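You operate a simulated robot arm through the tools that you are given. There is no shell and no other tool. Be economical: measure what you need, move in short steps, check, and stop when the job is done.

You run a simulated two-armed robot. Do the job below in one go: nothing can be reset, and whatever is moved stays where it is left.

## Task
Pick up the white filter with one hand, pass it to the other hand and put it on the lower shelf of the steel rack. Set down upright: white filter.

The check looks at the end state, three seconds after you hand in, the way a careful person would. Anything else that was tipped, shoved, dropped, spilled or broken makes it a failure.

## Robot
Two 7-joint arms with two-finger parallel grippers on one trunk, on a base that drives. Base frame: it is fixed to the floor where the robot stands at the start and does not move with it; the origin is under the middle of the robot, x ahead of it, y to its left, z up; the surface under the hand at the start is at about z = 0.52. Lengths are in m, angles in degrees, forces in N, time in s.
The left shoulder is at the start at [0.062, 0.198, 0.804], the right one opposite. With the tool pointing down near the work surface each hand reaches from about 0.3 to 0.72 m from the robot's upright axis, wherever it stands, measured 20 degrees to its own side. Places, roughly: lower shelf of the steel rack (22x140 cm) [0.52, 0.08, 0.14]; white filter (5x5x9 cm) [0.5, 0.2, 0.6]. Payload 1.57 kg a hand.
The tool frame of a hand sits at the grasp point between the pads (the TCP): z along the fingers, y along the line on which they close. The tips reach 0.03 m beyond it. Largest opening 0.11 m; finger width 0.024, thickness 0.012; the body of the gripper, 0.048 by 0.112 m, starts 0.078 m behind the TCP.
Orientation is that of the tool frame in the base frame, as a unit quaternion [w, x, y, z]. With the fingers straight down and closing along the base's y, the tool's x points along the base's -x, its y along +y and its z along -z.

## Interface
- The arms move only by the tool play_rows. It takes "left_targets", "right_targets" or both (then of equal length, played together; a hand with none holds still); each is a list of rows, each a list of 6 numbers: the shift along the tool's x, y, z in m, then the turn, a rotation vector about the tool's x, y, z in degrees. In form: [[tx, ty, tz, wx, wy, wz], ...]. A call has 1 to 20 rows; each row shifts and turns the commanded pose from where the row before left it, along the tool's axes as they then stand. "left_jaw" and "right_jaw" are, for a hand that has rows, the finger opening in m, from 0 to 0.11, set as the call begins (left out, the last holds). Rows are played at 5 a second. More than 0.05 m and 8.6 degrees between two rows, or a gripper value outside its range, and nothing of the call is played. Where a pose cannot be reached the arm comes as near as it can. A force on the tool above 40 N (or 10 N above the force at the start of the call, whichever is more), or a blocked arm, ends the call early, and 0.2 s more pass. The fingers move at their own pace (about 0.072 m/s each) and stop on an object; they squeeze with about 26 N. The grip force told is the motor's: it shows also when the fingers shut on nothing. Time passes only in rows, and 0.2 s behind the last, so rows that do not move let the fingers close. It gives the time, the measured TCP pose, the force on the tool (base axes), the opening and the grip force at its end, in the units of the frame above (readings bear some noise), with the torque about the TCP (base axes, N m) and any sound that the robot's microphone picked up.
- Cameras (640 x 400 px; columns grow to the right, rows downward): "scene" is now at [0.0928, 0.0098, 1.3712]; the picture's right is [0.12, -0.99, 0.00], its down [-0.89, -0.11, -0.44] and it looks along [0.44, 0.05, -0.90] (base axes); focal length 274 px, centre (320, 200). "left" rides on the left gripper at [0.07, -0.016, -0.141] in its tool frame; the picture's right is [0.23, 0.97, 0.00], its down [-0.85, 0.20, -0.48] and it looks along [-0.47, 0.11, 0.88] (tool axes); focal length 222 px, centre (320, 200). "right" rides on the right gripper at [0.07, 0.016, -0.141] in its tool frame; the picture's right is [-0.23, 0.97, 0.00], its down [-0.86, -0.20, -0.48] and it looks along [-0.47, -0.11, 0.88] (tool axes); focal length 222 px, centre (320, 200). There is no depth. A picture from a camera that has moved, and an enlarged one, comes with that camera's place and axes in the base frame and with its lens.
- grab_frame(camera): a new picture of that camera. No time passes.
- raise_lower(by): slides the trunk up (or, below 0, down) by that many m; the arms and the scene camera ride with it, the base frame stays. It gives what a move gives, with no picture.
- roll_base(legs): drives the robot by 1 to 6 legs, each [ahead, left, turn to the left] in m, m and degrees, along the robot's own axes; the way and the turn of a leg run together, so that a leg with both is an arc; at most 1.5 m and 180 degrees a leg. The arms and the cameras ride along, it lands a little off, and it stops where it bumps. It gives what a move gives.
- head_to(pan, tilt): turns the head with the scene camera to pan (to the left, within 86 degrees either way) and tilt (down, from -29 to 69), counted from straight ahead of the robot. It gives what a move gives.
- enlarge(camera, box): a new picture of the part [left, top, right, bottom] of that camera's present view, enlarged. No time passes.
- job_done(): hands the job in; it is judged then, once.

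Go step by step. Nothing tells you exact positions but the pictures and the camera data: compare them with the known pose of the tool, close in by small moves and look again before you grip or let go. The budget is 120 turns and 92 pictures, counting those below and the enlarged ones. Unless the task says otherwise, let go and move clear before handing in, and close with one line.

The tools are called after ">>>" as name(argument=value, ...) on one line, values as JSON. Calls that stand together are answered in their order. play_rows: Moves the arms, as the interface text tells. Its arguments: {"type":"object","properties":{"left_targets":{"type":"array"},"left_jaw":{"type":"number"},"right_targets":{"type":"array"},"right_jaw":{"type":"number"}},"required":[]} The other tools are called the same way: raise_lower (by) slides the trunk up or down; roll_base (legs) drives the base; head_to (pan, tilt) turns the head that bears the scene camera; grab_frame (camera) takes a picture; enlarge (camera, box) takes an enlarged picture of a part of a camera's view; job_done () hands the job in.

At the start:

```text
time_s: 0.0
left_tcp_pos: [0.473, 0.3063, 0.7437]
left_tool_rot: [-0.002, 0.0, 1.0, 0.0]
left_wrist_force: [0.5, -0.2, -0.6]
left_wrist_torque: [0.0, 0.04, 0.0]
left_width: 0.11
left_grasp_force: 0.0
right_tcp_pos: [0.3804, -0.0159, 0.7819]
right_tool_rot: [0.0, 0.0, 1.0, -0.001]
right_wrist_force: [0.0, 0.5, 0.9]
right_wrist_torque: [-0.03, -0.02, 0.01]
right_width: 0.11
right_grasp_force: 0.1
trunk travel left (down, up): [-0.4, 0.59]
robot x, y, heading: [-0.0009, 0.0003, 0.0]
head pan, tilt: [7.0, 63.8]
```

scene: 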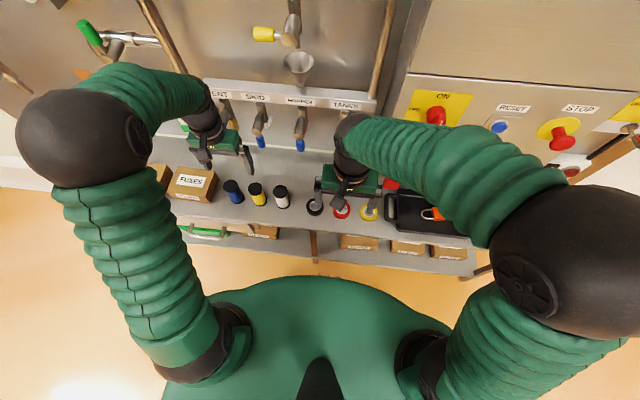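
right: 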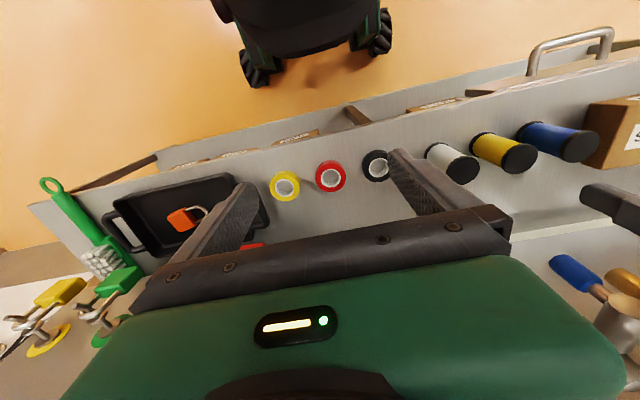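
left: 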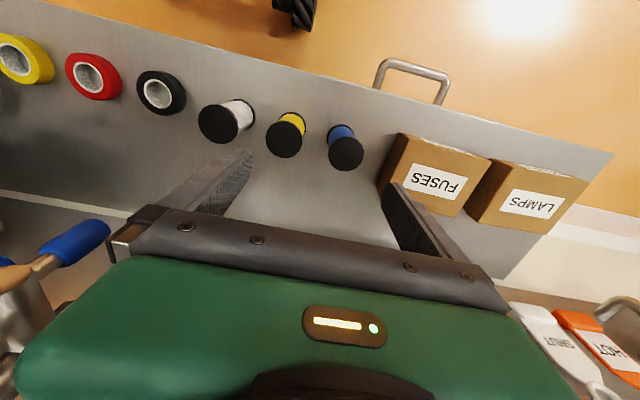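

I see three filters on the upper shelf; the white one is near [0.478, 0.182], with its top around z 0.61. I'll look closer at it and at the lower shelf before moving.

>>> enlarge(camera="scene", box=[140, 100, 500, 300])

>>> enlarge(camera="left", box=[120, 60, 440, 260])

```text
1.78 times, centred on (320, 200) of scene
camera zoom: at [0.0928, 0.0098, 1.3712], right [0.12, -0.99, 0.0], down [-0.89, -0.11, -0.44], along [0.44, 0.05, -0.9], focal length 488 px, centre (320, 200)
```

zoom: 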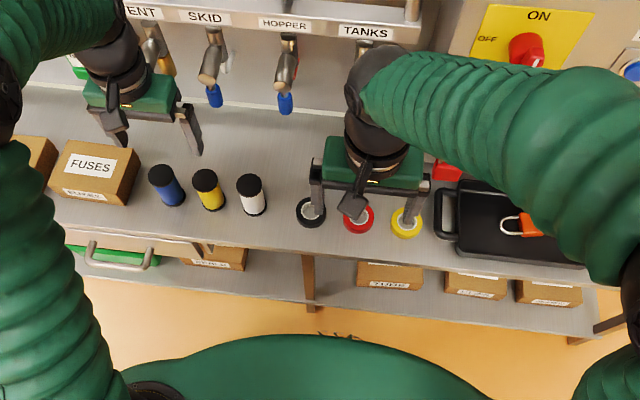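

```text
2.00 times, centred on (280, 160) of left
camera zoom: at [0.4033, 0.2911, 0.8846], right [-0.23, 0.97, 0.0], down [0.86, 0.2, 0.48], along [0.47, 0.11, -0.88], focal length 444 px, centre (400, 280)
```

zoom: 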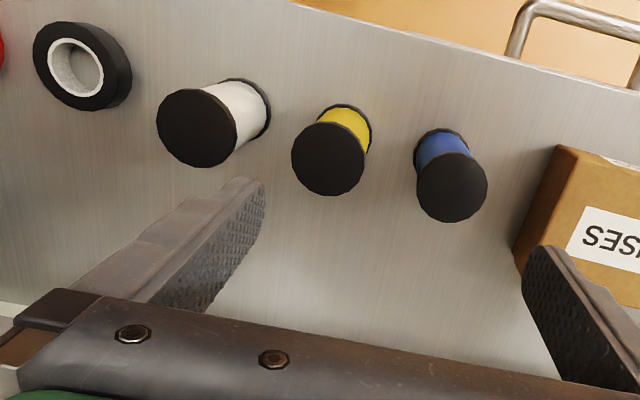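

The white filter stands about 8 cm from the yellow one, and the lower shelf has boxes, a drawer and a post. I'll bring the left hand above the white filter and yaw it 90° so it closes along x, clear of the neighbours.

>>> play_rows(left_targets=[[0, -0.03, 0, 0, 0, 0], [0, -0.03, 0, 0, 0, 0], [-0.004, -0.03, 0, 0, 0, 0], [-0.004, -0.031, 0, 0, 0, 0], [0, 0, 0, 0, 0, 8.2], [0, 0, 0, 0, 0, 8.2], [0, 0, 0, 0, 0, 8.2], [0, 0, 0, 0, 0, 8.2], [0, 0, 0, 0, 0, 8.2], [0, 0, 0, 0, 0, 8.2], [0, 0, 0, 0, 0, 8.2], [0, 0, 0, 0, 0, 8.2], [0, 0, 0, 0, 0, 8.2], [0, 0, 0, 0, 0, 8.2], [0, 0, 0, 0, 0, 8], [0, 0, 0, 0, 0, 0]], left_jaw=0.11)

>>> grab_frame(camera="left")

>>> grab_frame(camera="scene")

```text
time_s: 3.4
left_tcp_pos: [0.4814, 0.1855, 0.7443]
left_tool_rot: [0.0, 0.708, 0.706, 0.0]
left_wrist_force: [-0.1, -0.2, 0.7]
left_wrist_torque: [0.0, 0.0, 0.0]
left_width: 0.1099
left_grasp_force: 0.1
right_tcp_pos: [0.3803, -0.0175, 0.782]
right_tool_rot: [0.0, 0.0, 1.0, 0.0]
right_wrist_force: [-0.5, 0.8, -1.0]
right_wrist_torque: [0.0, 0.01, -0.01]
right_width: 0.1099
right_grasp_force: 0.1
trunk travel left (down, up): [-0.4, 0.59]
robot x, y, heading: [-0.0044, -0.0024, 0.2]
head pan, tilt: [7.0, 63.8]
```

```text
86 pictures are left
camera left: at [0.4644, 0.256, 0.8851], right [0.97, 0.23, 0.0], down [0.2, -0.86, 0.48], along [0.11, -0.47, -0.88], focal length 222 px, centre (320, 200)
```

left: 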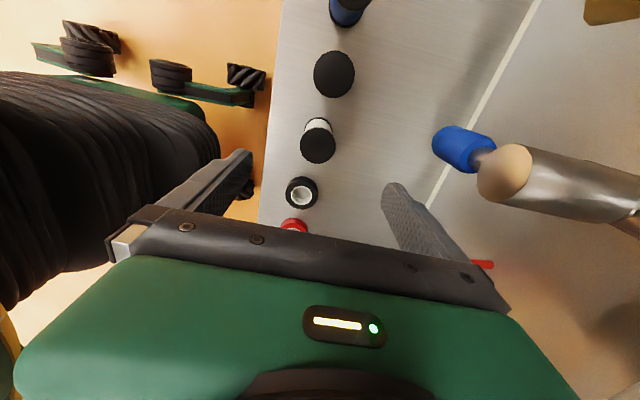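

```text
85 pictures are left
camera scene: at [0.0928, 0.0093, 1.3712], right [0.12, -0.99, 0.0], down [-0.89, -0.11, -0.44], along [0.44, 0.05, -0.9], focal length 274 px, centre (320, 200)
```

scene: 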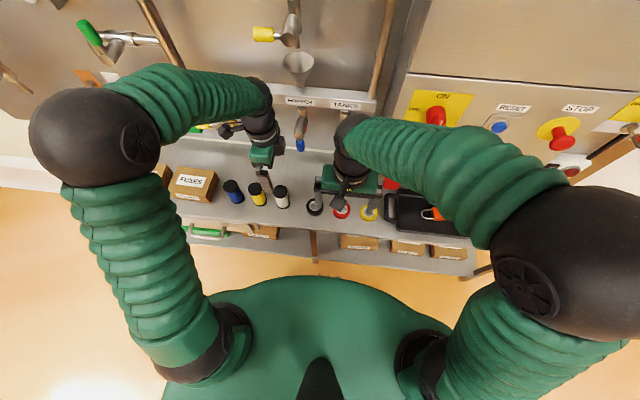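

The left hand is over the filter (top seen at about [0.480, 0.183]). I'll correct by 2.5 mm and descend in two stages.

>>> play_rows(left_targets=[[-0.0025, -0.001, 0.03, 0, 0, 0], [0, 0, 0.03, 0, 0, 0], [0, 0, 0.03, 0, 0, 0], [0, 0, 0.02, 0, 0, 0], [0, 0, 0, 0, 0, 0]])

>>> grab_frame(camera="left")

>>> enlarge(camera="scene", box=[200, 100, 360, 250])

```text
time_s: 4.6
left_tcp_pos: [0.4783, 0.1821, 0.6344]
left_tool_rot: [0.0, 0.707, 0.708, 0.0]
left_wrist_force: [-0.4, 0.4, 0.6]
left_wrist_torque: [0.04, 0.01, 0.01]
left_width: 0.1098
left_grasp_force: 0.1
right_tcp_pos: [0.3788, -0.0176, 0.7814]
right_tool_rot: [0.0, 0.0, 1.0, 0.0]
right_wrist_force: [-0.8, 0.2, -0.4]
right_wrist_torque: [0.0, 0.0, -0.03]
right_width: 0.11
right_grasp_force: 0.0
trunk travel left (down, up): [-0.4, 0.59]
robot x, y, heading: [-0.0004, -0.0003, -0.1]
head pan, tilt: [7.0, 63.8]
```

```text
84 pictures are left
camera left: at [0.4622, 0.2529, 0.7751], right [0.97, 0.23, 0.0], down [0.2, -0.85, 0.48], along [0.11, -0.47, -0.88], focal length 222 px, centre (320, 200)
```

left: 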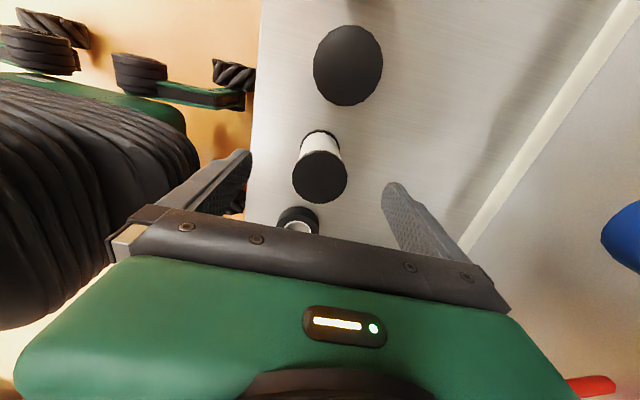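

```text
2.67 times, centred on (280, 175) of scene
camera zoom: at [0.0927, 0.0093, 1.3712], right [0.12, -0.99, 0.0], down [-0.89, -0.11, -0.44], along [0.44, 0.05, -0.9], focal length 731 px, centre (427, 267)
```

zoom: 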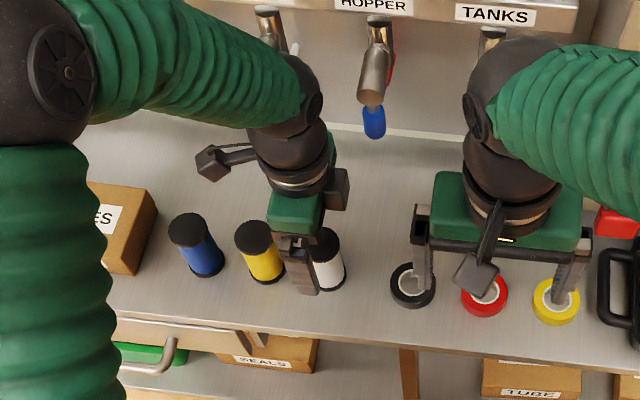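

Alignment holds (top at [0.478, 0.185]). Descending to grip height and closing.

>>> play_rows(left_targets=[[0.002, 0.0005, 0.02, 0, 0, 0], [0, 0, 0.02, 0, 0, 0], [0, 0, 0.012, 0, 0, 0], [0, 0, 0, 0, 0, 0]])

>>> grab_frame(camera="left")

>>> enlarge(camera="scene", box=[200, 100, 360, 250])

```text
time_s: 5.6
left_tcp_pos: [0.4792, 0.1852, 0.5836]
left_tool_rot: [0.0, 0.707, 0.707, 0.0]
left_wrist_force: [0.1, 0.6, 0.3]
left_wrist_torque: [-0.03, -0.02, 0.01]
left_width: 0.1102
left_grasp_force: 0.0
right_tcp_pos: [0.3795, -0.0156, 0.7822]
right_tool_rot: [0.0, 0.001, 1.0, 0.0]
right_wrist_force: [-0.1, 0.4, -0.2]
right_wrist_torque: [0.03, 0.0, 0.03]
right_width: 0.11
right_grasp_force: 0.1
trunk travel left (down, up): [-0.4, 0.59]
robot x, y, heading: [-0.0041, -0.0023, -0.1]
head pan, tilt: [7.0, 63.8]
```

```text
82 pictures are left
camera left: at [0.463, 0.2562, 0.7234], right [0.97, 0.23, 0.0], down [0.2, -0.85, 0.48], along [0.11, -0.47, -0.88], focal length 222 px, centre (320, 200)
```

left: 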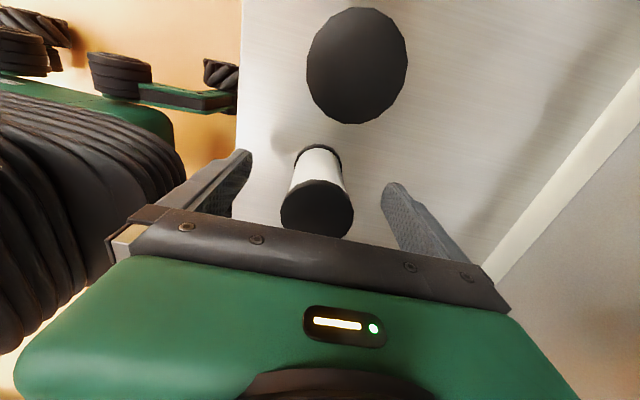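

```text
2.67 times, centred on (280, 175) of scene
camera zoom: at [0.0929, 0.0093, 1.3712], right [0.12, -0.99, 0.0], down [-0.89, -0.11, -0.44], along [0.44, 0.05, -0.9], focal length 731 px, centre (427, 267)
```

zoom: 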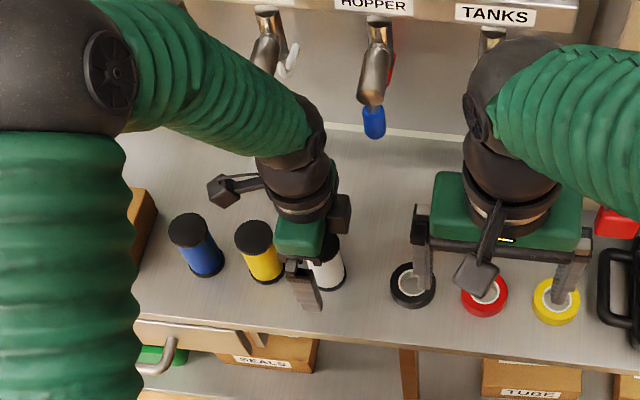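

The filter sits between the fingers; a 2 mm trim, then close.

>>> play_rows(left_targets=[[0.002, -0.002, 0, 0, 0, 0], [0, 0, 0, 0, 0, 0]])

>>> play_rows(left_targets=[[0, 0, 0, 0, 0, 0], [0, 0, 0, 0, 0, 0], [0, 0, 0, 0, 0, 0], [0, 0, 0, 0, 0, 0], [0, 0, 0, 0, 0, 0], [0, 0, 0, 0, 0, 0]], left_jaw=0.03)

>>> grab_frame(camera="left")

```text
time_s: 6.2
left_tcp_pos: [0.4783, 0.1875, 0.5824]
left_tool_rot: [0.001, 0.707, 0.707, 0.0]
left_wrist_force: [-0.8, 0.2, 0.9]
left_wrist_torque: [0.0, 0.07, -0.01]
left_width: 0.1099
left_grasp_force: 0.1
right_tcp_pos: [0.3803, -0.0169, 0.7822]
right_tool_rot: [0.0, 0.0, 1.0, 0.0]
right_wrist_force: [0.0, -0.4, 0.8]
right_wrist_torque: [0.02, -0.02, -0.03]
right_width: 0.1102
right_grasp_force: 0.1
trunk travel left (down, up): [-0.4, 0.59]
robot x, y, heading: [-0.0021, 0.0028, -0.0]
head pan, tilt: [7.0, 63.8]
```

```text
time_s: 7.6
left_tcp_pos: [0.4782, 0.1874, 0.5836]
left_tool_rot: [0.0, 0.707, 0.707, 0.0]
left_wrist_force: [0.3, -0.1, 0.0]
left_wrist_torque: [-0.01, -0.02, 0.01]
left_width: 0.0448
left_grasp_force: 26.4
right_tcp_pos: [0.3798, -0.0166, 0.7817]
right_tool_rot: [0.0, 0.001, 1.0, -0.001]
right_wrist_force: [0.4, 0.4, -0.4]
right_wrist_torque: [0.03, -0.03, 0.01]
right_width: 0.1102
right_grasp_force: 0.1
trunk travel left (down, up): [-0.4, 0.59]
robot x, y, heading: [-0.0006, -0.0019, -0.1]
head pan, tilt: [7.0, 63.8]
```

```text
80 pictures are left
camera left: at [0.4608, 0.2581, 0.7234], right [0.97, 0.23, 0.0], down [0.2, -0.85, 0.48], along [0.11, -0.47, -0.88], focal length 222 px, centre (320, 200)
```

left: 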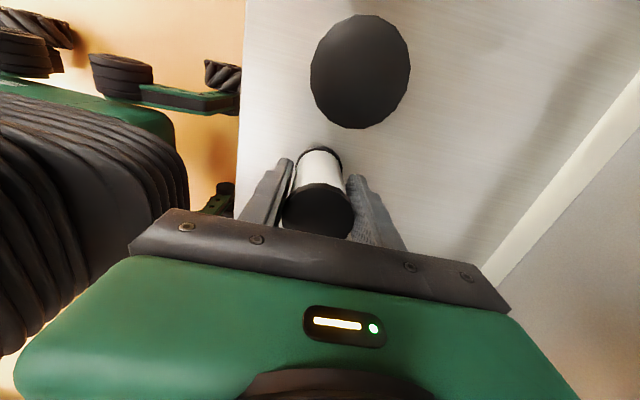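

Gripped at 45 mm width with 26 N. Lifting straight up.

>>> play_rows(left_targets=[[0, 0, -0.01, 0, 0, 0], [0, 0, -0.03, 0, 0, 0], [0, 0, -0.03, 0, 0, 0], [0, 0, -0.04, 0, 0, 0], [0, 0, -0.04, 0, 0, 0], [0, 0, -0.03, 0, 0, 0], [0, 0, 0, 0, 0, 0]])

>>> grab_frame(camera="left")

>>> grab_frame(camera="scene")

```text
time_s: 9.2
left_tcp_pos: [0.4787, 0.1866, 0.765]
left_tool_rot: [0.0, 0.707, 0.707, -0.001]
left_wrist_force: [0.4, 0.7, 0.6]
left_wrist_torque: [-0.02, -0.01, 0.02]
left_width: 0.0447
left_grasp_force: 26.5
right_tcp_pos: [0.3791, -0.0175, 0.7807]
right_tool_rot: [0.0, 0.0, 1.0, -0.001]
right_wrist_force: [0.2, -0.2, 0.2]
right_wrist_torque: [0.0, -0.02, 0.03]
right_width: 0.1102
right_grasp_force: 0.0
trunk travel left (down, up): [-0.4, 0.59]
robot x, y, heading: [0.0054, -0.0023, 0.1]
head pan, tilt: [7.0, 63.8]
```

```text
79 pictures are left
camera left: at [0.4609, 0.2564, 0.9039], right [0.97, 0.23, 0.0], down [0.2, -0.85, 0.48], along [0.11, -0.47, -0.88], focal length 222 px, centre (320, 200)
```

left: 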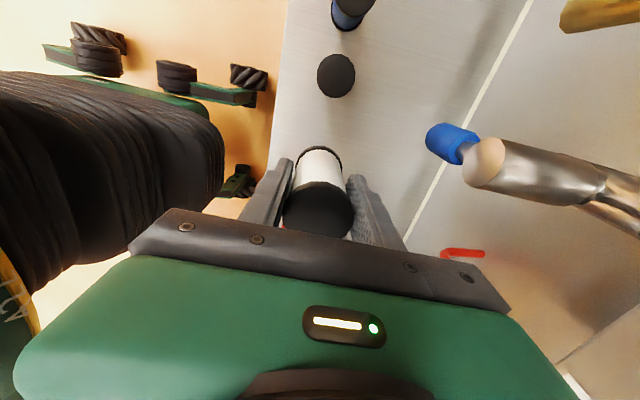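

```text
78 pictures are left
camera scene: at [0.0932, 0.0094, 1.3711], right [0.12, -0.99, 0.0], down [-0.89, -0.11, -0.44], along [0.44, 0.05, -0.9], focal length 274 px, centre (320, 200)
```

scene: 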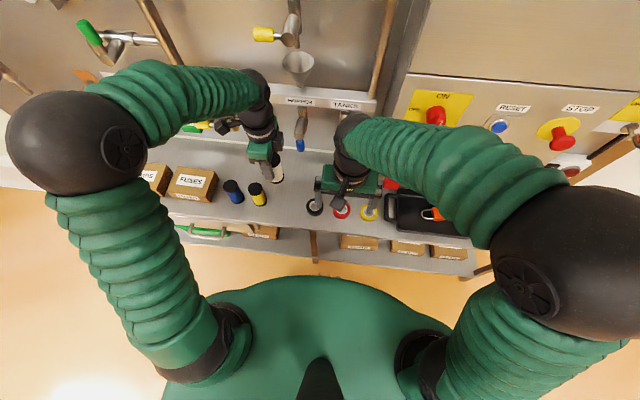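

The filter is lifted and the neighbours stand undisturbed. I'll back the robot away from the rack for room to hand over.

>>> roll_base(legs=[[-0.45, 0, 0]])

>>> head_to(pan=0, tilt=48)

>>> grab_frame(camera="scene")

```text
time_s: 11.9
left_tcp_pos: [0.0258, 0.186, 0.7634]
left_tool_rot: [0.001, 0.708, 0.706, 0.001]
left_wrist_force: [0.1, -0.1, -2.2]
left_wrist_torque: [0.0, 0.0, -0.01]
left_width: 0.0446
left_grasp_force: 26.1
right_tcp_pos: [-0.0726, -0.0178, 0.7823]
right_tool_rot: [0.0, 0.001, 1.0, 0.0]
right_wrist_force: [-0.6, -1.0, 0.0]
right_wrist_torque: [-0.04, -0.02, 0.01]
right_width: 0.1099
right_grasp_force: 0.1
trunk travel left (down, up): [-0.4, 0.59]
robot x, y, heading: [-0.4526, 0.0002, -0.5]
head pan, tilt: [7.0, 63.8]
```

```text
time_s: 12.7
left_tcp_pos: [0.0253, 0.1852, 0.7644]
left_tool_rot: [0.001, 0.708, 0.706, 0.001]
left_wrist_force: [-0.5, 0.1, -0.8]
left_wrist_torque: [0.0, -0.02, 0.0]
left_width: 0.0446
left_grasp_force: 26.7
right_tcp_pos: [-0.0723, -0.0171, 0.7822]
right_tool_rot: [0.001, 0.001, 1.0, -0.001]
right_wrist_force: [-0.2, 0.1, -0.7]
right_wrist_torque: [0.02, -0.03, 0.02]
right_width: 0.11
right_grasp_force: 0.1
trunk travel left (down, up): [-0.4, 0.59]
robot x, y, heading: [-0.4522, 0.0018, -0.1]
head pan, tilt: [0.0, 48.0]
```

```text
77 pictures are left
camera scene: at [-0.3415, 0.0021, 1.3907], right [0.0, -1.0, 0.0], down [-0.74, 0.0, -0.67], along [0.67, 0.0, -0.74], focal length 274 px, centre (320, 200)
```

scene: 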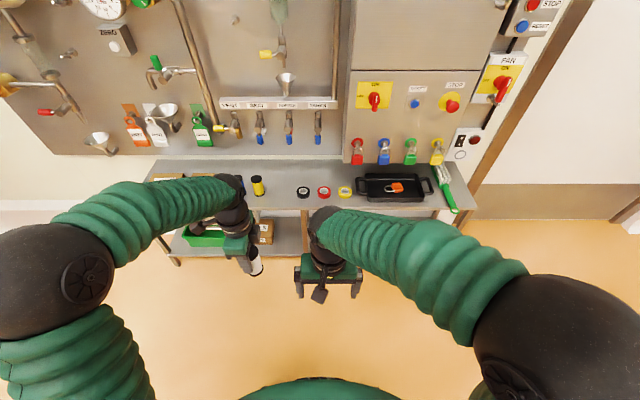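

Free space now. I'll swing the right hand to point forward, 30° below horizontal, at its own side, and bring the filter to the middle with the left hand.

>>> play_rows(right_targets=[[0, -0.035, 0, 0, 0, 0], [0, -0.035, 0, 0, 0, 0], [0, -0.035, 0, 0, 0, 0], [0, -0.025, 0, 0, 0, 0], [0, 0, 0, 0, -8.5, 0], [0, 0, 0, 0, -8.5, 0], [0, 0, 0, 0, -8.5, 0], [0, 0, 0, 0, -8.5, 0], [0, 0, 0, 0, -8.5, 0], [0, 0, 0, 0, -8.5, 0], [0, 0, 0, 0, -8.5, 0], [0, 0, 0, 0, 0, 0]], left_targets=[[0, 0, 0, 0, 0, 0], [0, 0, 0, 0, 0, 0], [0, 0, 0, 0, 0, 0], [0, 0.01, 0, 0, 0, 0], [-0.02, 0.01, 0, 0, 0, 0], [-0.03, 0.01, 0, 0, 0, 0], [-0.03, 0.01, 0, 0, 0, 0], [-0.03, 0.01, 0, 0, 0, 0], [-0.03, 0, 0, 0, 0, 0], [-0.03, 0, 0, 0, 0, 0], [0, 0, 0, 0, 0, 0], [0, 0, 0, 0, 0, 0]])

>>> grab_frame(camera="scene")

>>> grab_frame(camera="right")

```text
time_s: 15.3
left_tcp_pos: [0.0753, 0.0141, 0.7637]
left_tool_rot: [0.0, 0.708, 0.706, 0.001]
left_wrist_force: [-1.0, -0.3, -0.5]
left_wrist_torque: [0.02, 0.0, 0.0]
left_width: 0.0446
left_grasp_force: 26.5
right_tcp_pos: [0.0341, -0.1168, 0.8239]
right_tool_rot: [0.47, 0.002, 0.883, -0.01]
right_wrist_force: [0.4, -0.1, 1.5]
right_wrist_torque: [-0.01, 0.01, -0.02]
right_width: 0.1099
right_grasp_force: 0.0
right hand out of reach, approached as far as the arm can: row 7, 8, 9, 10, 11
trunk travel left (down, up): [-0.4, 0.59]
robot x, y, heading: [-0.4521, -0.0013, 0.1]
head pan, tilt: [0.0, 48.0]
```

```text
76 pictures are left
camera scene: at [-0.3423, 0.0012, 1.3908], right [0.0, -1.0, 0.0], down [-0.74, 0.0, -0.67], along [0.67, 0.0, -0.74], focal length 274 px, centre (320, 200)
```

scene: 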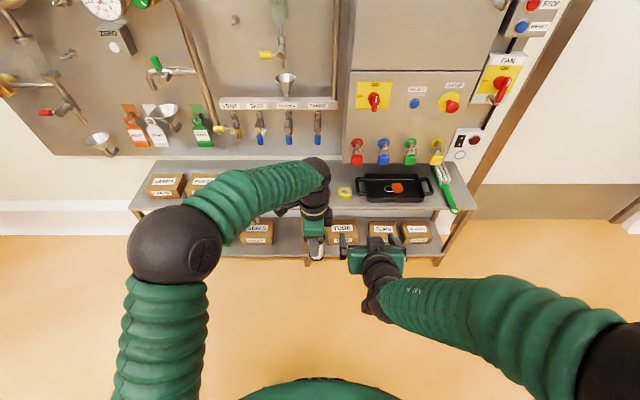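

```text
75 pictures are left
camera right: at [-0.1211, -0.0983, 0.8434], right [0.14, 0.97, 0.17], down [0.08, -0.19, 0.98], along [0.99, -0.12, -0.1], focal length 222 px, centre (320, 200)
```

right: 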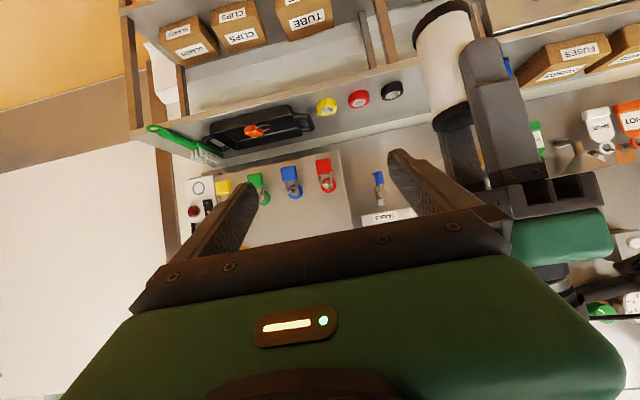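

The right hand could not fold back that far: it sits at 0.49 m ahead of the axis, 34° below horizontal. I'll move the filter further out and nudge the right hand forward to see how its commanded pose behaves.

>>> play_rows(left_targets=[[-0.004, 0.025, 0, 0, 0, 0], [-0.005, 0.025, 0, 0, 0, 0], [-0.005, 0.023, 0, 0, 0, 0], [0, 0, 0, 0, 0, 0]], right_targets=[[0, 0, 0, 0, 0, 0], [0, 0, 0, 0, 0, 0], [-0.005, 0, 0.0087, 0, 0, 0], [0, 0, 0, 0, 0, 0]])

```text
time_s: 16.3
left_tcp_pos: [0.1487, 0.0007, 0.7653]
left_tool_rot: [0.001, 0.707, 0.707, 0.001]
left_wrist_force: [0.8, 0.2, -0.1]
left_wrist_torque: [-0.01, 0.01, 0.0]
left_width: 0.0447
left_grasp_force: 26.3
right_tcp_pos: [0.0443, -0.1191, 0.8233]
right_tool_rot: [0.47, 0.002, 0.883, -0.01]
right_wrist_force: [-1.1, 0.5, 0.8]
right_wrist_torque: [0.02, -0.02, -0.03]
right_width: 0.1099
right_grasp_force: 0.1
trunk travel left (down, up): [-0.4, 0.59]
robot x, y, heading: [-0.4505, -0.002, -0.0]
head pan, tilt: [0.0, 48.0]
```

The right hand follows from its actual pose. Now moving it behind the filter (pre-grasp about 8.5 cm back along its axis).

>>> play_rows(right_targets=[[0.001, 0.024, 0.009, 0, 0, 0], [0.001, 0.024, 0.009, 0, 0, 0], [0.001, 0.024, 0.009, 0, 0, 0], [0.001, 0.024, 0.009, 0, 0, 0], [0.002, 0.024, 0.009, 0, 0, 0], [0, 0, 0, 0, 0, 0]], right_jaw=0.11)

>>> grab_frame(camera="right")

>>> enlarge(camera="scene", box=[220, 140, 460, 300])

```text
time_s: 17.7
left_tcp_pos: [0.1481, 0.0006, 0.7638]
left_tool_rot: [0.001, 0.707, 0.707, 0.0]
left_wrist_force: [-0.9, 0.0, -1.0]
left_wrist_torque: [0.02, -0.02, -0.02]
left_width: 0.0449
left_grasp_force: 26.1
right_tcp_pos: [0.0795, 0.0013, 0.7916]
right_tool_rot: [0.47, 0.002, 0.883, -0.01]
right_wrist_force: [-0.2, -0.5, 0.2]
right_wrist_torque: [-0.03, -0.01, -0.01]
right_width: 0.1101
right_grasp_force: 0.1
trunk travel left (down, up): [-0.4, 0.59]
robot x, y, heading: [-0.4515, 0.0009, -0.0]
head pan, tilt: [0.0, 48.0]
```

```text
74 pictures are left
camera right: at [-0.0756, 0.0199, 0.8119], right [0.14, 0.97, 0.17], down [0.08, -0.19, 0.98], along [0.99, -0.12, -0.1], focal length 222 px, centre (320, 200)
```

right: 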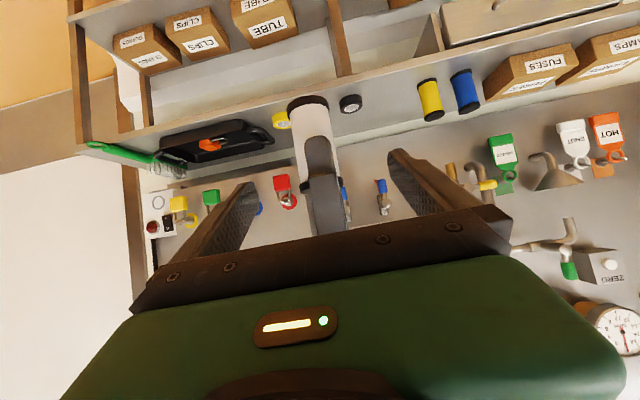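

```text
2.50 times, centred on (340, 220) of scene
camera zoom: at [-0.3411, 0.0009, 1.3907], right [0.0, -1.0, 0.0], down [-0.74, 0.0, -0.67], along [0.67, 0.0, -0.74], focal length 686 px, centre (270, 150)
```

zoom: 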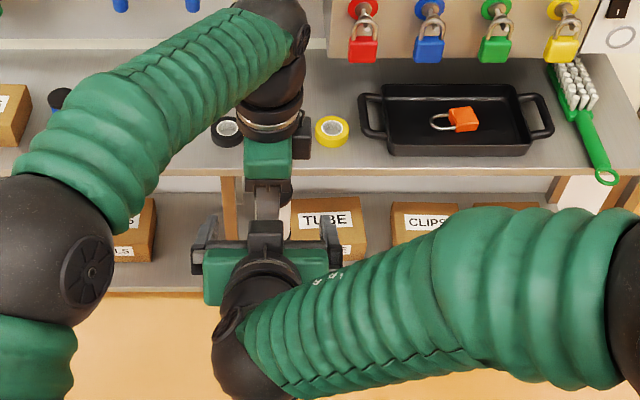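

The filter is centred between the right fingers, bottom at z≈0.698. Advancing along the tool axis, first 5.5 cm.

>>> play_rows(right_targets=[[0, 0, 0.02, 0, 0, 0], [0, 0.0005, 0.02, 0, 0, 0], [0, 0, 0.015, 0, 0, 0], [0, 0, 0, 0, 0, 0]])

>>> grab_frame(camera="right")

>>> grab_frame(camera="left")

```text
time_s: 18.7
left_tcp_pos: [0.149, 0.0019, 0.7648]
left_tool_rot: [0.001, 0.707, 0.707, 0.0]
left_wrist_force: [-0.1, 0.4, -1.3]
left_wrist_torque: [0.0, 0.0, 0.02]
left_width: 0.0449
left_grasp_force: 26.0
right_tcp_pos: [0.1247, 0.0001, 0.7599]
right_tool_rot: [0.47, 0.003, 0.883, -0.01]
right_wrist_force: [-0.7, -0.4, 0.0]
right_wrist_torque: [0.0, -0.01, -0.02]
right_width: 0.11
right_grasp_force: 0.1
trunk travel left (down, up): [-0.4, 0.59]
robot x, y, heading: [-0.4501, 0.0001, 0.0]
head pan, tilt: [0.0, 48.0]
```

```text
72 pictures are left
camera right: at [-0.0299, 0.0192, 0.7806], right [0.14, 0.97, 0.17], down [0.08, -0.19, 0.98], along [0.99, -0.12, -0.1], focal length 222 px, centre (320, 200)
```

right: 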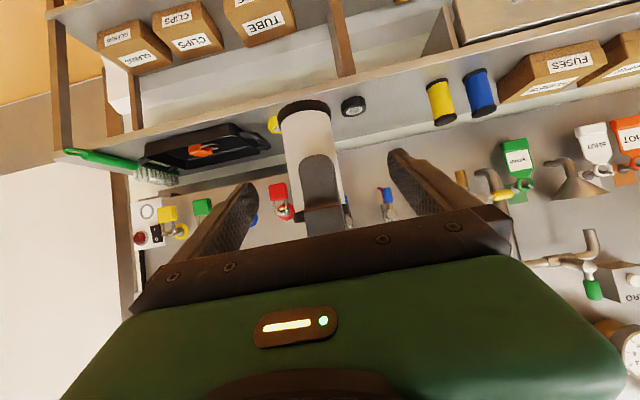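

```text
71 pictures are left
camera left: at [0.1317, 0.0719, 0.9049], right [0.97, 0.23, 0.0], down [0.2, -0.86, 0.48], along [0.11, -0.47, -0.88], focal length 222 px, centre (320, 200)
```

left: 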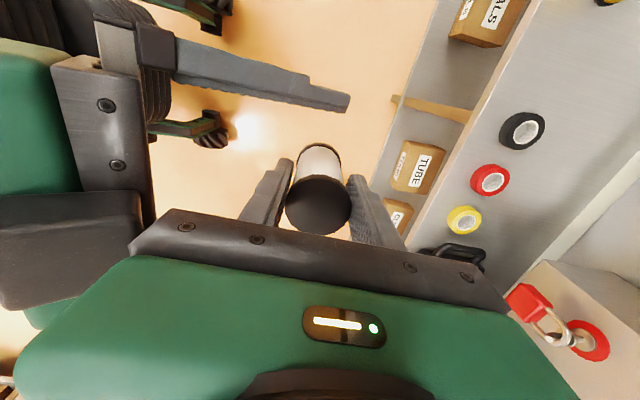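

Clearance is good on both sides. Final 2.9 cm, then close the right hand.

>>> play_rows(right_targets=[[0, 0.001, 0.015, 0, 0, 0], [0, 0.001, 0.014, 0, 0, 0], [0, 0, 0, 0, 0, 0]])

>>> play_rows(right_targets=[[0, 0, 0, 0, 0, 0], [0, 0, 0, 0, 0, 0], [0, 0, 0, 0, 0, 0], [0, 0, 0, 0, 0, 0], [0, 0, 0, 0, 0, 0], [0, 0, 0, 0, 0, 0]], right_jaw=0.03)

>>> grab_frame(camera="right")

>>> grab_frame(camera="left")

```text
time_s: 19.5
left_tcp_pos: [0.1475, 0.001, 0.7653]
left_tool_rot: [0.001, 0.708, 0.706, 0.0]
left_wrist_force: [-0.6, -0.2, -0.2]
left_wrist_torque: [-0.03, 0.0, 0.04]
left_width: 0.0446
left_grasp_force: 25.7
right_tcp_pos: [0.1486, 0.0018, 0.7442]
right_tool_rot: [0.469, 0.003, 0.883, -0.01]
right_wrist_force: [-0.6, 0.8, -0.8]
right_wrist_torque: [-0.01, 0.01, -0.03]
right_width: 0.11
right_grasp_force: 0.0
trunk travel left (down, up): [-0.4, 0.59]
robot x, y, heading: [-0.4538, 0.0008, -0.0]
head pan, tilt: [0.0, 48.0]
```

```text
time_s: 20.9
left_tcp_pos: [0.1484, 0.0018, 0.7654]
left_tool_rot: [0.0, 0.708, 0.707, 0.001]
left_wrist_force: [0.5, 19.9, -0.5]
left_wrist_torque: [0.08, 0.47, 0.03]
left_width: 0.0453
left_grasp_force: 25.7
right_tcp_pos: [0.1501, 0.0, 0.7433]
right_tool_rot: [0.469, 0.002, 0.883, -0.01]
right_wrist_force: [-1.2, -20.0, 0.0]
right_wrist_torque: [0.33, -0.51, 0.03]
right_width: 0.0452
right_grasp_force: 25.9
trunk travel left (down, up): [-0.4, 0.59]
robot x, y, heading: [-0.4511, 0.0032, -0.5]
head pan, tilt: [0.0, 48.0]
```

```text
70 pictures are left
camera right: at [-0.0057, 0.02, 0.7642], right [0.14, 0.97, 0.17], down [0.08, -0.19, 0.98], along [0.99, -0.12, -0.1], focal length 222 px, centre (320, 200)
```

right: 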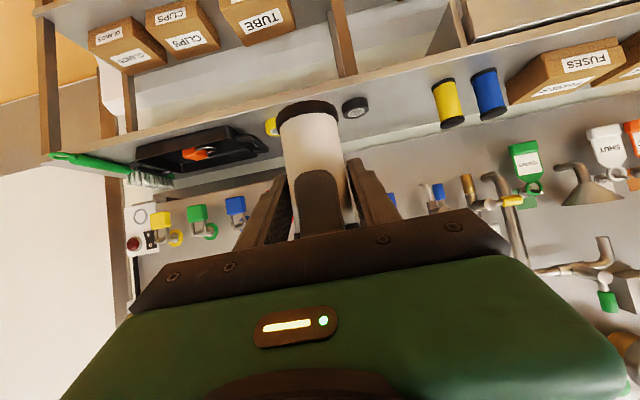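

```text
69 pictures are left
camera left: at [0.1321, 0.0725, 0.9047], right [0.97, 0.23, 0.0], down [0.2, -0.86, 0.48], along [0.11, -0.46, -0.88], focal length 222 px, centre (320, 200)
```

left: 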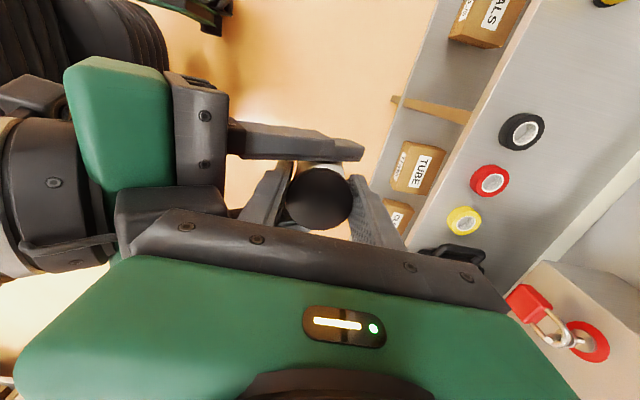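

Both hands hold the filter, with a 20 N side load between them. I'll relieve it by nudging the right hand in −y by a millimetre.

>>> play_rows(right_targets=[[0, -0.001, 0, 0, 0, 0], [0, 0, 0, 0, 0, 0]])

```text
time_s: 21.5
left_tcp_pos: [0.1487, 0.0014, 0.7644]
left_tool_rot: [0.0, 0.708, 0.707, -0.001]
left_wrist_force: [-1.8, 18.6, 1.8]
left_wrist_torque: [-0.07, 0.42, -0.02]
left_width: 0.045
left_grasp_force: 26.1
right_tcp_pos: [0.1492, -0.0009, 0.7433]
right_tool_rot: [0.47, 0.002, 0.882, -0.01]
right_wrist_force: [1.5, -19.1, -1.4]
right_wrist_torque: [0.43, -0.37, 0.02]
right_width: 0.045
right_grasp_force: 26.3
trunk travel left (down, up): [-0.4, 0.59]
robot x, y, heading: [-0.452, -0.0008, 0.1]
head pan, tilt: [0.0, 48.0]
```

>>> play_rows(right_targets=[[0, -0.0015, 0, 0, 0, 0], [0, -0.0015, 0, 0, 0, 0], [0, 0, 0, 0, 0, 0]])

>>> enlarge(camera="left", box=[200, 100, 440, 250])

```text
time_s: 22.3
left_tcp_pos: [0.149, -0.0012, 0.7641]
left_tool_rot: [0.001, 0.709, 0.706, -0.001]
left_wrist_force: [1.0, 7.1, -5.5]
left_wrist_torque: [-0.28, -0.37, -0.03]
left_width: 0.0448
left_grasp_force: 26.1
right_tcp_pos: [0.1499, -0.0011, 0.7428]
right_tool_rot: [0.47, 0.001, 0.883, -0.008]
right_wrist_force: [-0.8, -6.4, 5.3]
right_wrist_torque: [0.36, 0.4, 0.05]
right_width: 0.045
right_grasp_force: 25.7
trunk travel left (down, up): [-0.4, 0.59]
robot x, y, heading: [-0.45, -0.0008, -0.1]
head pan, tilt: [0.0, 48.0]
```

```text
2.67 times, centred on (320, 175) of left
camera zoom: at [0.1319, 0.0711, 0.9044], right [0.97, 0.22, 0.0], down [0.2, -0.85, 0.48], along [0.11, -0.47, -0.88], focal length 592 px, centre (320, 267)
```

zoom: 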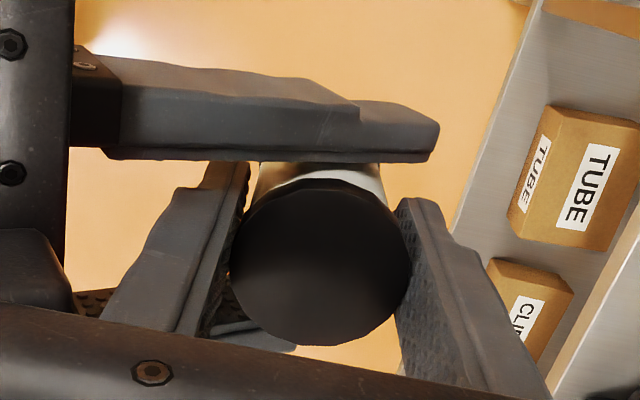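

Side load is mostly gone. I'll open the left hand only to 58 mm (its near finger has limited room before the right palm), check, then lift it away.

>>> play_rows(left_targets=[[0, 0, 0, 0, 0, 0], [0, 0, 0, 0, 0, 0], [0, 0, 0, 0, 0, 0]], left_jaw=0.058)

>>> grab_frame(camera="left")

```text
time_s: 23.1
left_tcp_pos: [0.1491, 0.0005, 0.7648]
left_tool_rot: [0.001, 0.708, 0.706, 0.0]
left_wrist_force: [6.0, -3.6, 0.4]
left_wrist_torque: [0.24, 0.42, 0.06]
left_width: 0.0529
left_grasp_force: 0.2
right_tcp_pos: [0.15, -0.0014, 0.7441]
right_tool_rot: [0.469, 0.002, 0.883, -0.01]
right_wrist_force: [-6.8, 3.4, -0.7]
right_wrist_torque: [-0.3, -0.54, -0.07]
right_width: 0.0448
right_grasp_force: 26.0
trunk travel left (down, up): [-0.4, 0.59]
robot x, y, heading: [-0.4514, 0.0016, -0.1]
head pan, tilt: [0.0, 48.0]
```

```text
67 pictures are left
camera left: at [0.132, 0.0718, 0.9048], right [0.97, 0.23, 0.0], down [0.2, -0.86, 0.48], along [0.11, -0.47, -0.88], focal length 222 px, centre (320, 200)
```

left: 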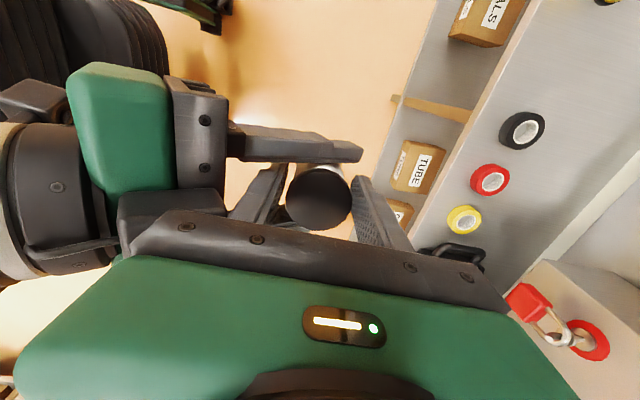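

The left's near finger touches the right palm at 53 mm opening (6 N). I'll set it to 51 mm, shift the left hand 2 mm away from the palm, and then lift.

>>> play_rows(left_targets=[[0, 0.001, 0, 0, 0, 0], [0, 0.001, 0, 0, 0, 0], [0, 0, 0, 0, 0, 0]], left_jaw=0.051)

>>> enlarge(camera="left", box=[200, 100, 440, 250])

```text
time_s: 23.9
left_tcp_pos: [0.152, 0.0011, 0.7643]
left_tool_rot: [0.0, 0.708, 0.706, 0.0]
left_wrist_force: [0.6, -0.6, -0.3]
left_wrist_torque: [-0.02, -0.02, 0.03]
left_width: 0.0512
left_grasp_force: 0.1
right_tcp_pos: [0.1488, -0.003, 0.7432]
right_tool_rot: [0.468, 0.002, 0.884, -0.009]
right_wrist_force: [-0.7, -0.4, -0.8]
right_wrist_torque: [-0.02, 0.04, 0.02]
right_width: 0.0449
right_grasp_force: 25.5
trunk travel left (down, up): [-0.4, 0.59]
robot x, y, heading: [-0.4533, 0.0007, -0.2]
head pan, tilt: [0.0, 48.0]
```

```text
2.67 times, centred on (320, 175) of left
camera zoom: at [0.1342, 0.0714, 0.9048], right [0.97, 0.23, 0.0], down [0.2, -0.86, 0.48], along [0.11, -0.47, -0.88], focal length 592 px, centre (320, 267)
```

zoom: 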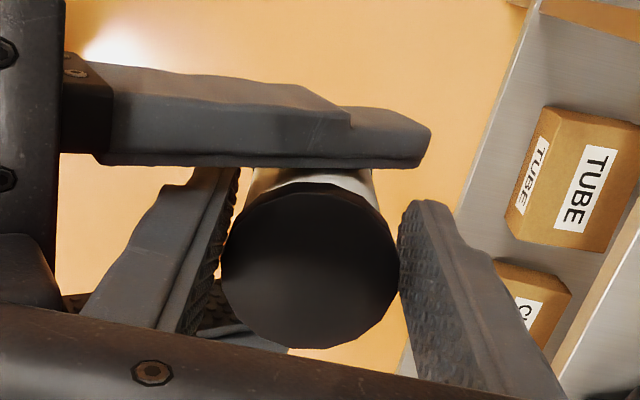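

Both hands are force-free now. Lifting the left hand straight up, with gentle first steps.

>>> play_rows(left_targets=[[0, 0, -0.01, 0, 0, 0], [0, 0, -0.015, 0, 0, 0], [0, 0, -0.02, 0, 0, 0], [0, 0, -0.03, 0, 0, 0], [0, 0, -0.03, 0, 0, 0], [0, 0, 0, 0, 0, 0]])

>>> grab_frame(camera="left")

>>> grab_frame(camera="right")

```text
time_s: 25.3
left_tcp_pos: [0.1503, 0.0019, 0.8703]
left_tool_rot: [0.0, 0.707, 0.707, 0.0]
left_wrist_force: [-0.3, 0.0, -0.1]
left_wrist_torque: [-0.01, 0.01, 0.0]
left_width: 0.0511
left_grasp_force: 0.0
right_tcp_pos: [0.1495, -0.0007, 0.7439]
right_tool_rot: [0.469, 0.002, 0.883, -0.009]
right_wrist_force: [0.7, -0.7, -0.4]
right_wrist_torque: [0.0, 0.02, 0.01]
right_width: 0.045
right_grasp_force: 26.0
trunk travel left (down, up): [-0.4, 0.59]
robot x, y, heading: [-0.4527, 0.0014, -0.2]
head pan, tilt: [0.0, 48.0]
```

```text
65 pictures are left
camera left: at [0.1333, 0.0713, 1.0093], right [0.97, 0.23, 0.0], down [0.2, -0.86, 0.48], along [0.11, -0.47, -0.88], focal length 222 px, centre (320, 200)
```

left: 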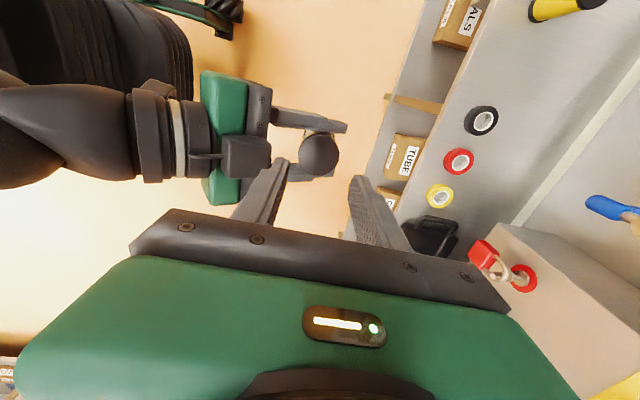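

```text
64 pictures are left
camera right: at [-0.0056, 0.0166, 0.7637], right [0.14, 0.97, 0.17], down [0.08, -0.19, 0.98], along [0.99, -0.12, -0.1], focal length 222 px, centre (320, 200)
```

right: 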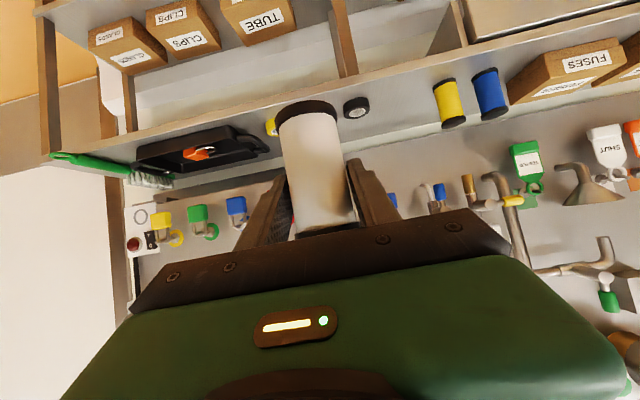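

The handover worked: the right hand alone holds the filter. Now I park the left hand up and to the left.

>>> play_rows(left_targets=[[0, 0, -0.04, 0, 0, 0], [0.02, 0, -0.04, 0, 0, 0], [0.04, -0.01, -0.03, 0, 0, 0], [0.04, -0.02, -0.02, 0, 0, 0], [0.04, -0.02, 0, 0, 0, 0], [0.04, -0.02, 0, 0, 0, 0], [0.04, -0.02, 0, 0, 0, 0], [0.04, -0.02, 0, 0, 0, 0], [0.03, -0.02, 0, 0, 0, 0], [0, 0, 0, 0, 0, 0]])

>>> raise_lower(by=-0.36)

>>> head_to(pan=5, tilt=38)

>>> grab_frame(camera="scene")

>>> grab_frame(camera="right")

```text
refused: row 3 steps farther than a row can; nothing moved
```

```text
time_s: 28.8
left_tcp_pos: [0.1488, 0.0015, 0.5093]
left_tool_rot: [0.001, 0.708, 0.707, 0.0]
left_wrist_force: [0.2, 0.0, -0.1]
left_wrist_torque: [0.01, 0.0, -0.02]
left_width: 0.0511
left_grasp_force: 0.0
right_tcp_pos: [0.1487, -0.0019, 0.3828]
right_tool_rot: [0.468, 0.002, 0.883, -0.009]
right_wrist_force: [0.7, 0.0, 0.0]
right_wrist_torque: [0.0, 0.02, 0.01]
right_width: 0.0449
right_grasp_force: 25.6
trunk travel left (down, up): [-0.04, 0.95]
robot x, y, heading: [-0.4529, -0.0039, -0.2]
head pan, tilt: [0.0, 48.0]
```

```text
time_s: 29.5
left_tcp_pos: [0.149, 0.0004, 0.5087]
left_tool_rot: [0.001, 0.708, 0.707, 0.001]
left_wrist_force: [0.2, 0.3, 0.3]
left_wrist_torque: [0.0, -0.01, -0.02]
left_width: 0.051
left_grasp_force: 0.0
right_tcp_pos: [0.1495, -0.0021, 0.3836]
right_tool_rot: [0.468, 0.002, 0.884, -0.01]
right_wrist_force: [0.2, -0.5, -0.4]
right_wrist_torque: [-0.01, 0.03, -0.03]
right_width: 0.0447
right_grasp_force: 25.6
trunk travel left (down, up): [-0.04, 0.95]
robot x, y, heading: [-0.4539, 0.0009, -0.3]
head pan, tilt: [5.0, 38.0]
```

```text
63 pictures are left
camera scene: at [-0.3342, 0.0084, 1.045], right [0.09, -1.0, 0.0], down [-0.62, -0.05, -0.79], along [0.78, 0.07, -0.62], focal length 274 px, centre (320, 200)
```

scene: 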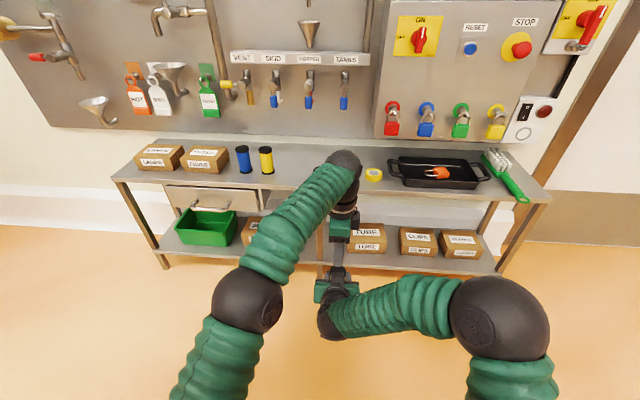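

```text
62 pictures are left
camera right: at [-0.0062, 0.0167, 0.4039], right [0.14, 0.97, 0.17], down [0.08, -0.19, 0.98], along [0.99, -0.12, -0.1], focal length 222 px, centre (320, 200)
```

right: 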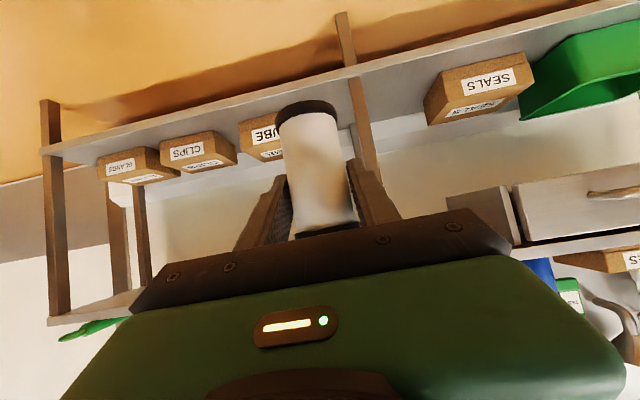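

The layout is clear: a free bay lies between the middle front post (y≈0.07) and the SEALS box (y≈0.26). The left park move was refused for step size, so I'll redo it with smaller steps and enlarge that bay.

>>> play_rows(left_targets=[[0, 0, -0.04, 0, 0, 0], [0.01, 0, -0.04, 0, 0, 0], [0.03, -0.01, -0.03, 0, 0, 0], [0.03, -0.015, -0.03, 0, 0, 0], [0.03, -0.02, -0.02, 0, 0, 0], [0.03, -0.02, -0.02, 0, 0, 0], [0.03, -0.02, -0.02, 0, 0, 0], [0.04, -0.02, 0, 0, 0, 0], [0.04, -0.02, 0, 0, 0, 0], [0.03, -0.02, 0, 0, 0, 0], [0, 0, 0, 0, 0, 0]])

>>> enlarge(camera="right", box=[240, 0, 560, 200])

>>> enlarge(camera="scene", box=[160, 140, 400, 290])

```text
time_s: 31.9
left_tcp_pos: [-0.0054, 0.2694, 0.6904]
left_tool_rot: [0.001, 0.708, 0.707, 0.0]
left_wrist_force: [-0.2, 0.0, -0.2]
left_wrist_torque: [-0.03, -0.02, -0.01]
left_width: 0.0509
left_grasp_force: 0.0
left hand out of reach, approached as far as the arm can: row 2
right_tcp_pos: [0.1488, -0.0021, 0.3846]
right_tool_rot: [0.469, 0.001, 0.883, -0.009]
right_wrist_force: [0.1, 0.3, 0.6]
right_wrist_torque: [0.0, 0.05, 0.03]
right_width: 0.0447
right_grasp_force: 25.8
trunk travel left (down, up): [-0.04, 0.95]
robot x, y, heading: [-0.4527, 0.0001, -0.0]
head pan, tilt: [5.0, 38.0]
```

```text
2.00 times, centred on (400, 100) of right
camera zoom: at [-0.0062, 0.017, 0.4038], right [0.14, 0.97, 0.17], down [0.08, -0.19, 0.98], along [0.99, -0.12, -0.1], focal length 444 px, centre (160, 400)
```

zoom: 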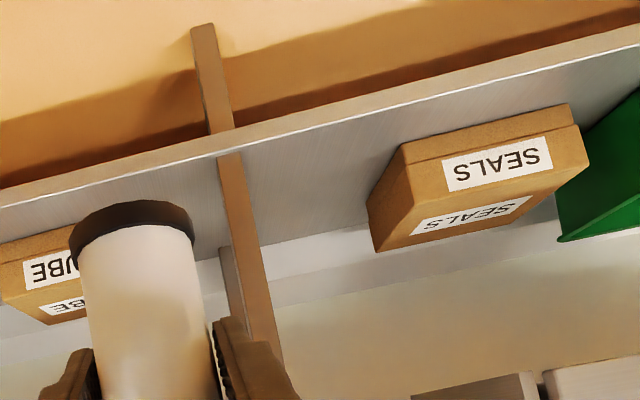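

```text
2.67 times, centred on (280, 215) of scene
camera zoom: at [-0.3349, 0.0094, 1.0451], right [0.09, -1.0, 0.0], down [-0.62, -0.05, -0.79], along [0.78, 0.07, -0.62], focal length 731 px, centre (427, 160)
```

zoom: 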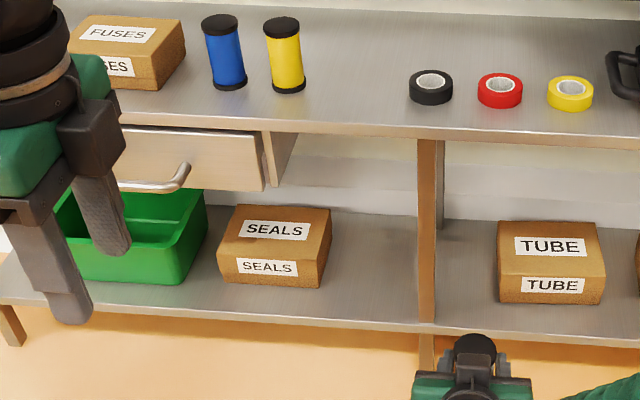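

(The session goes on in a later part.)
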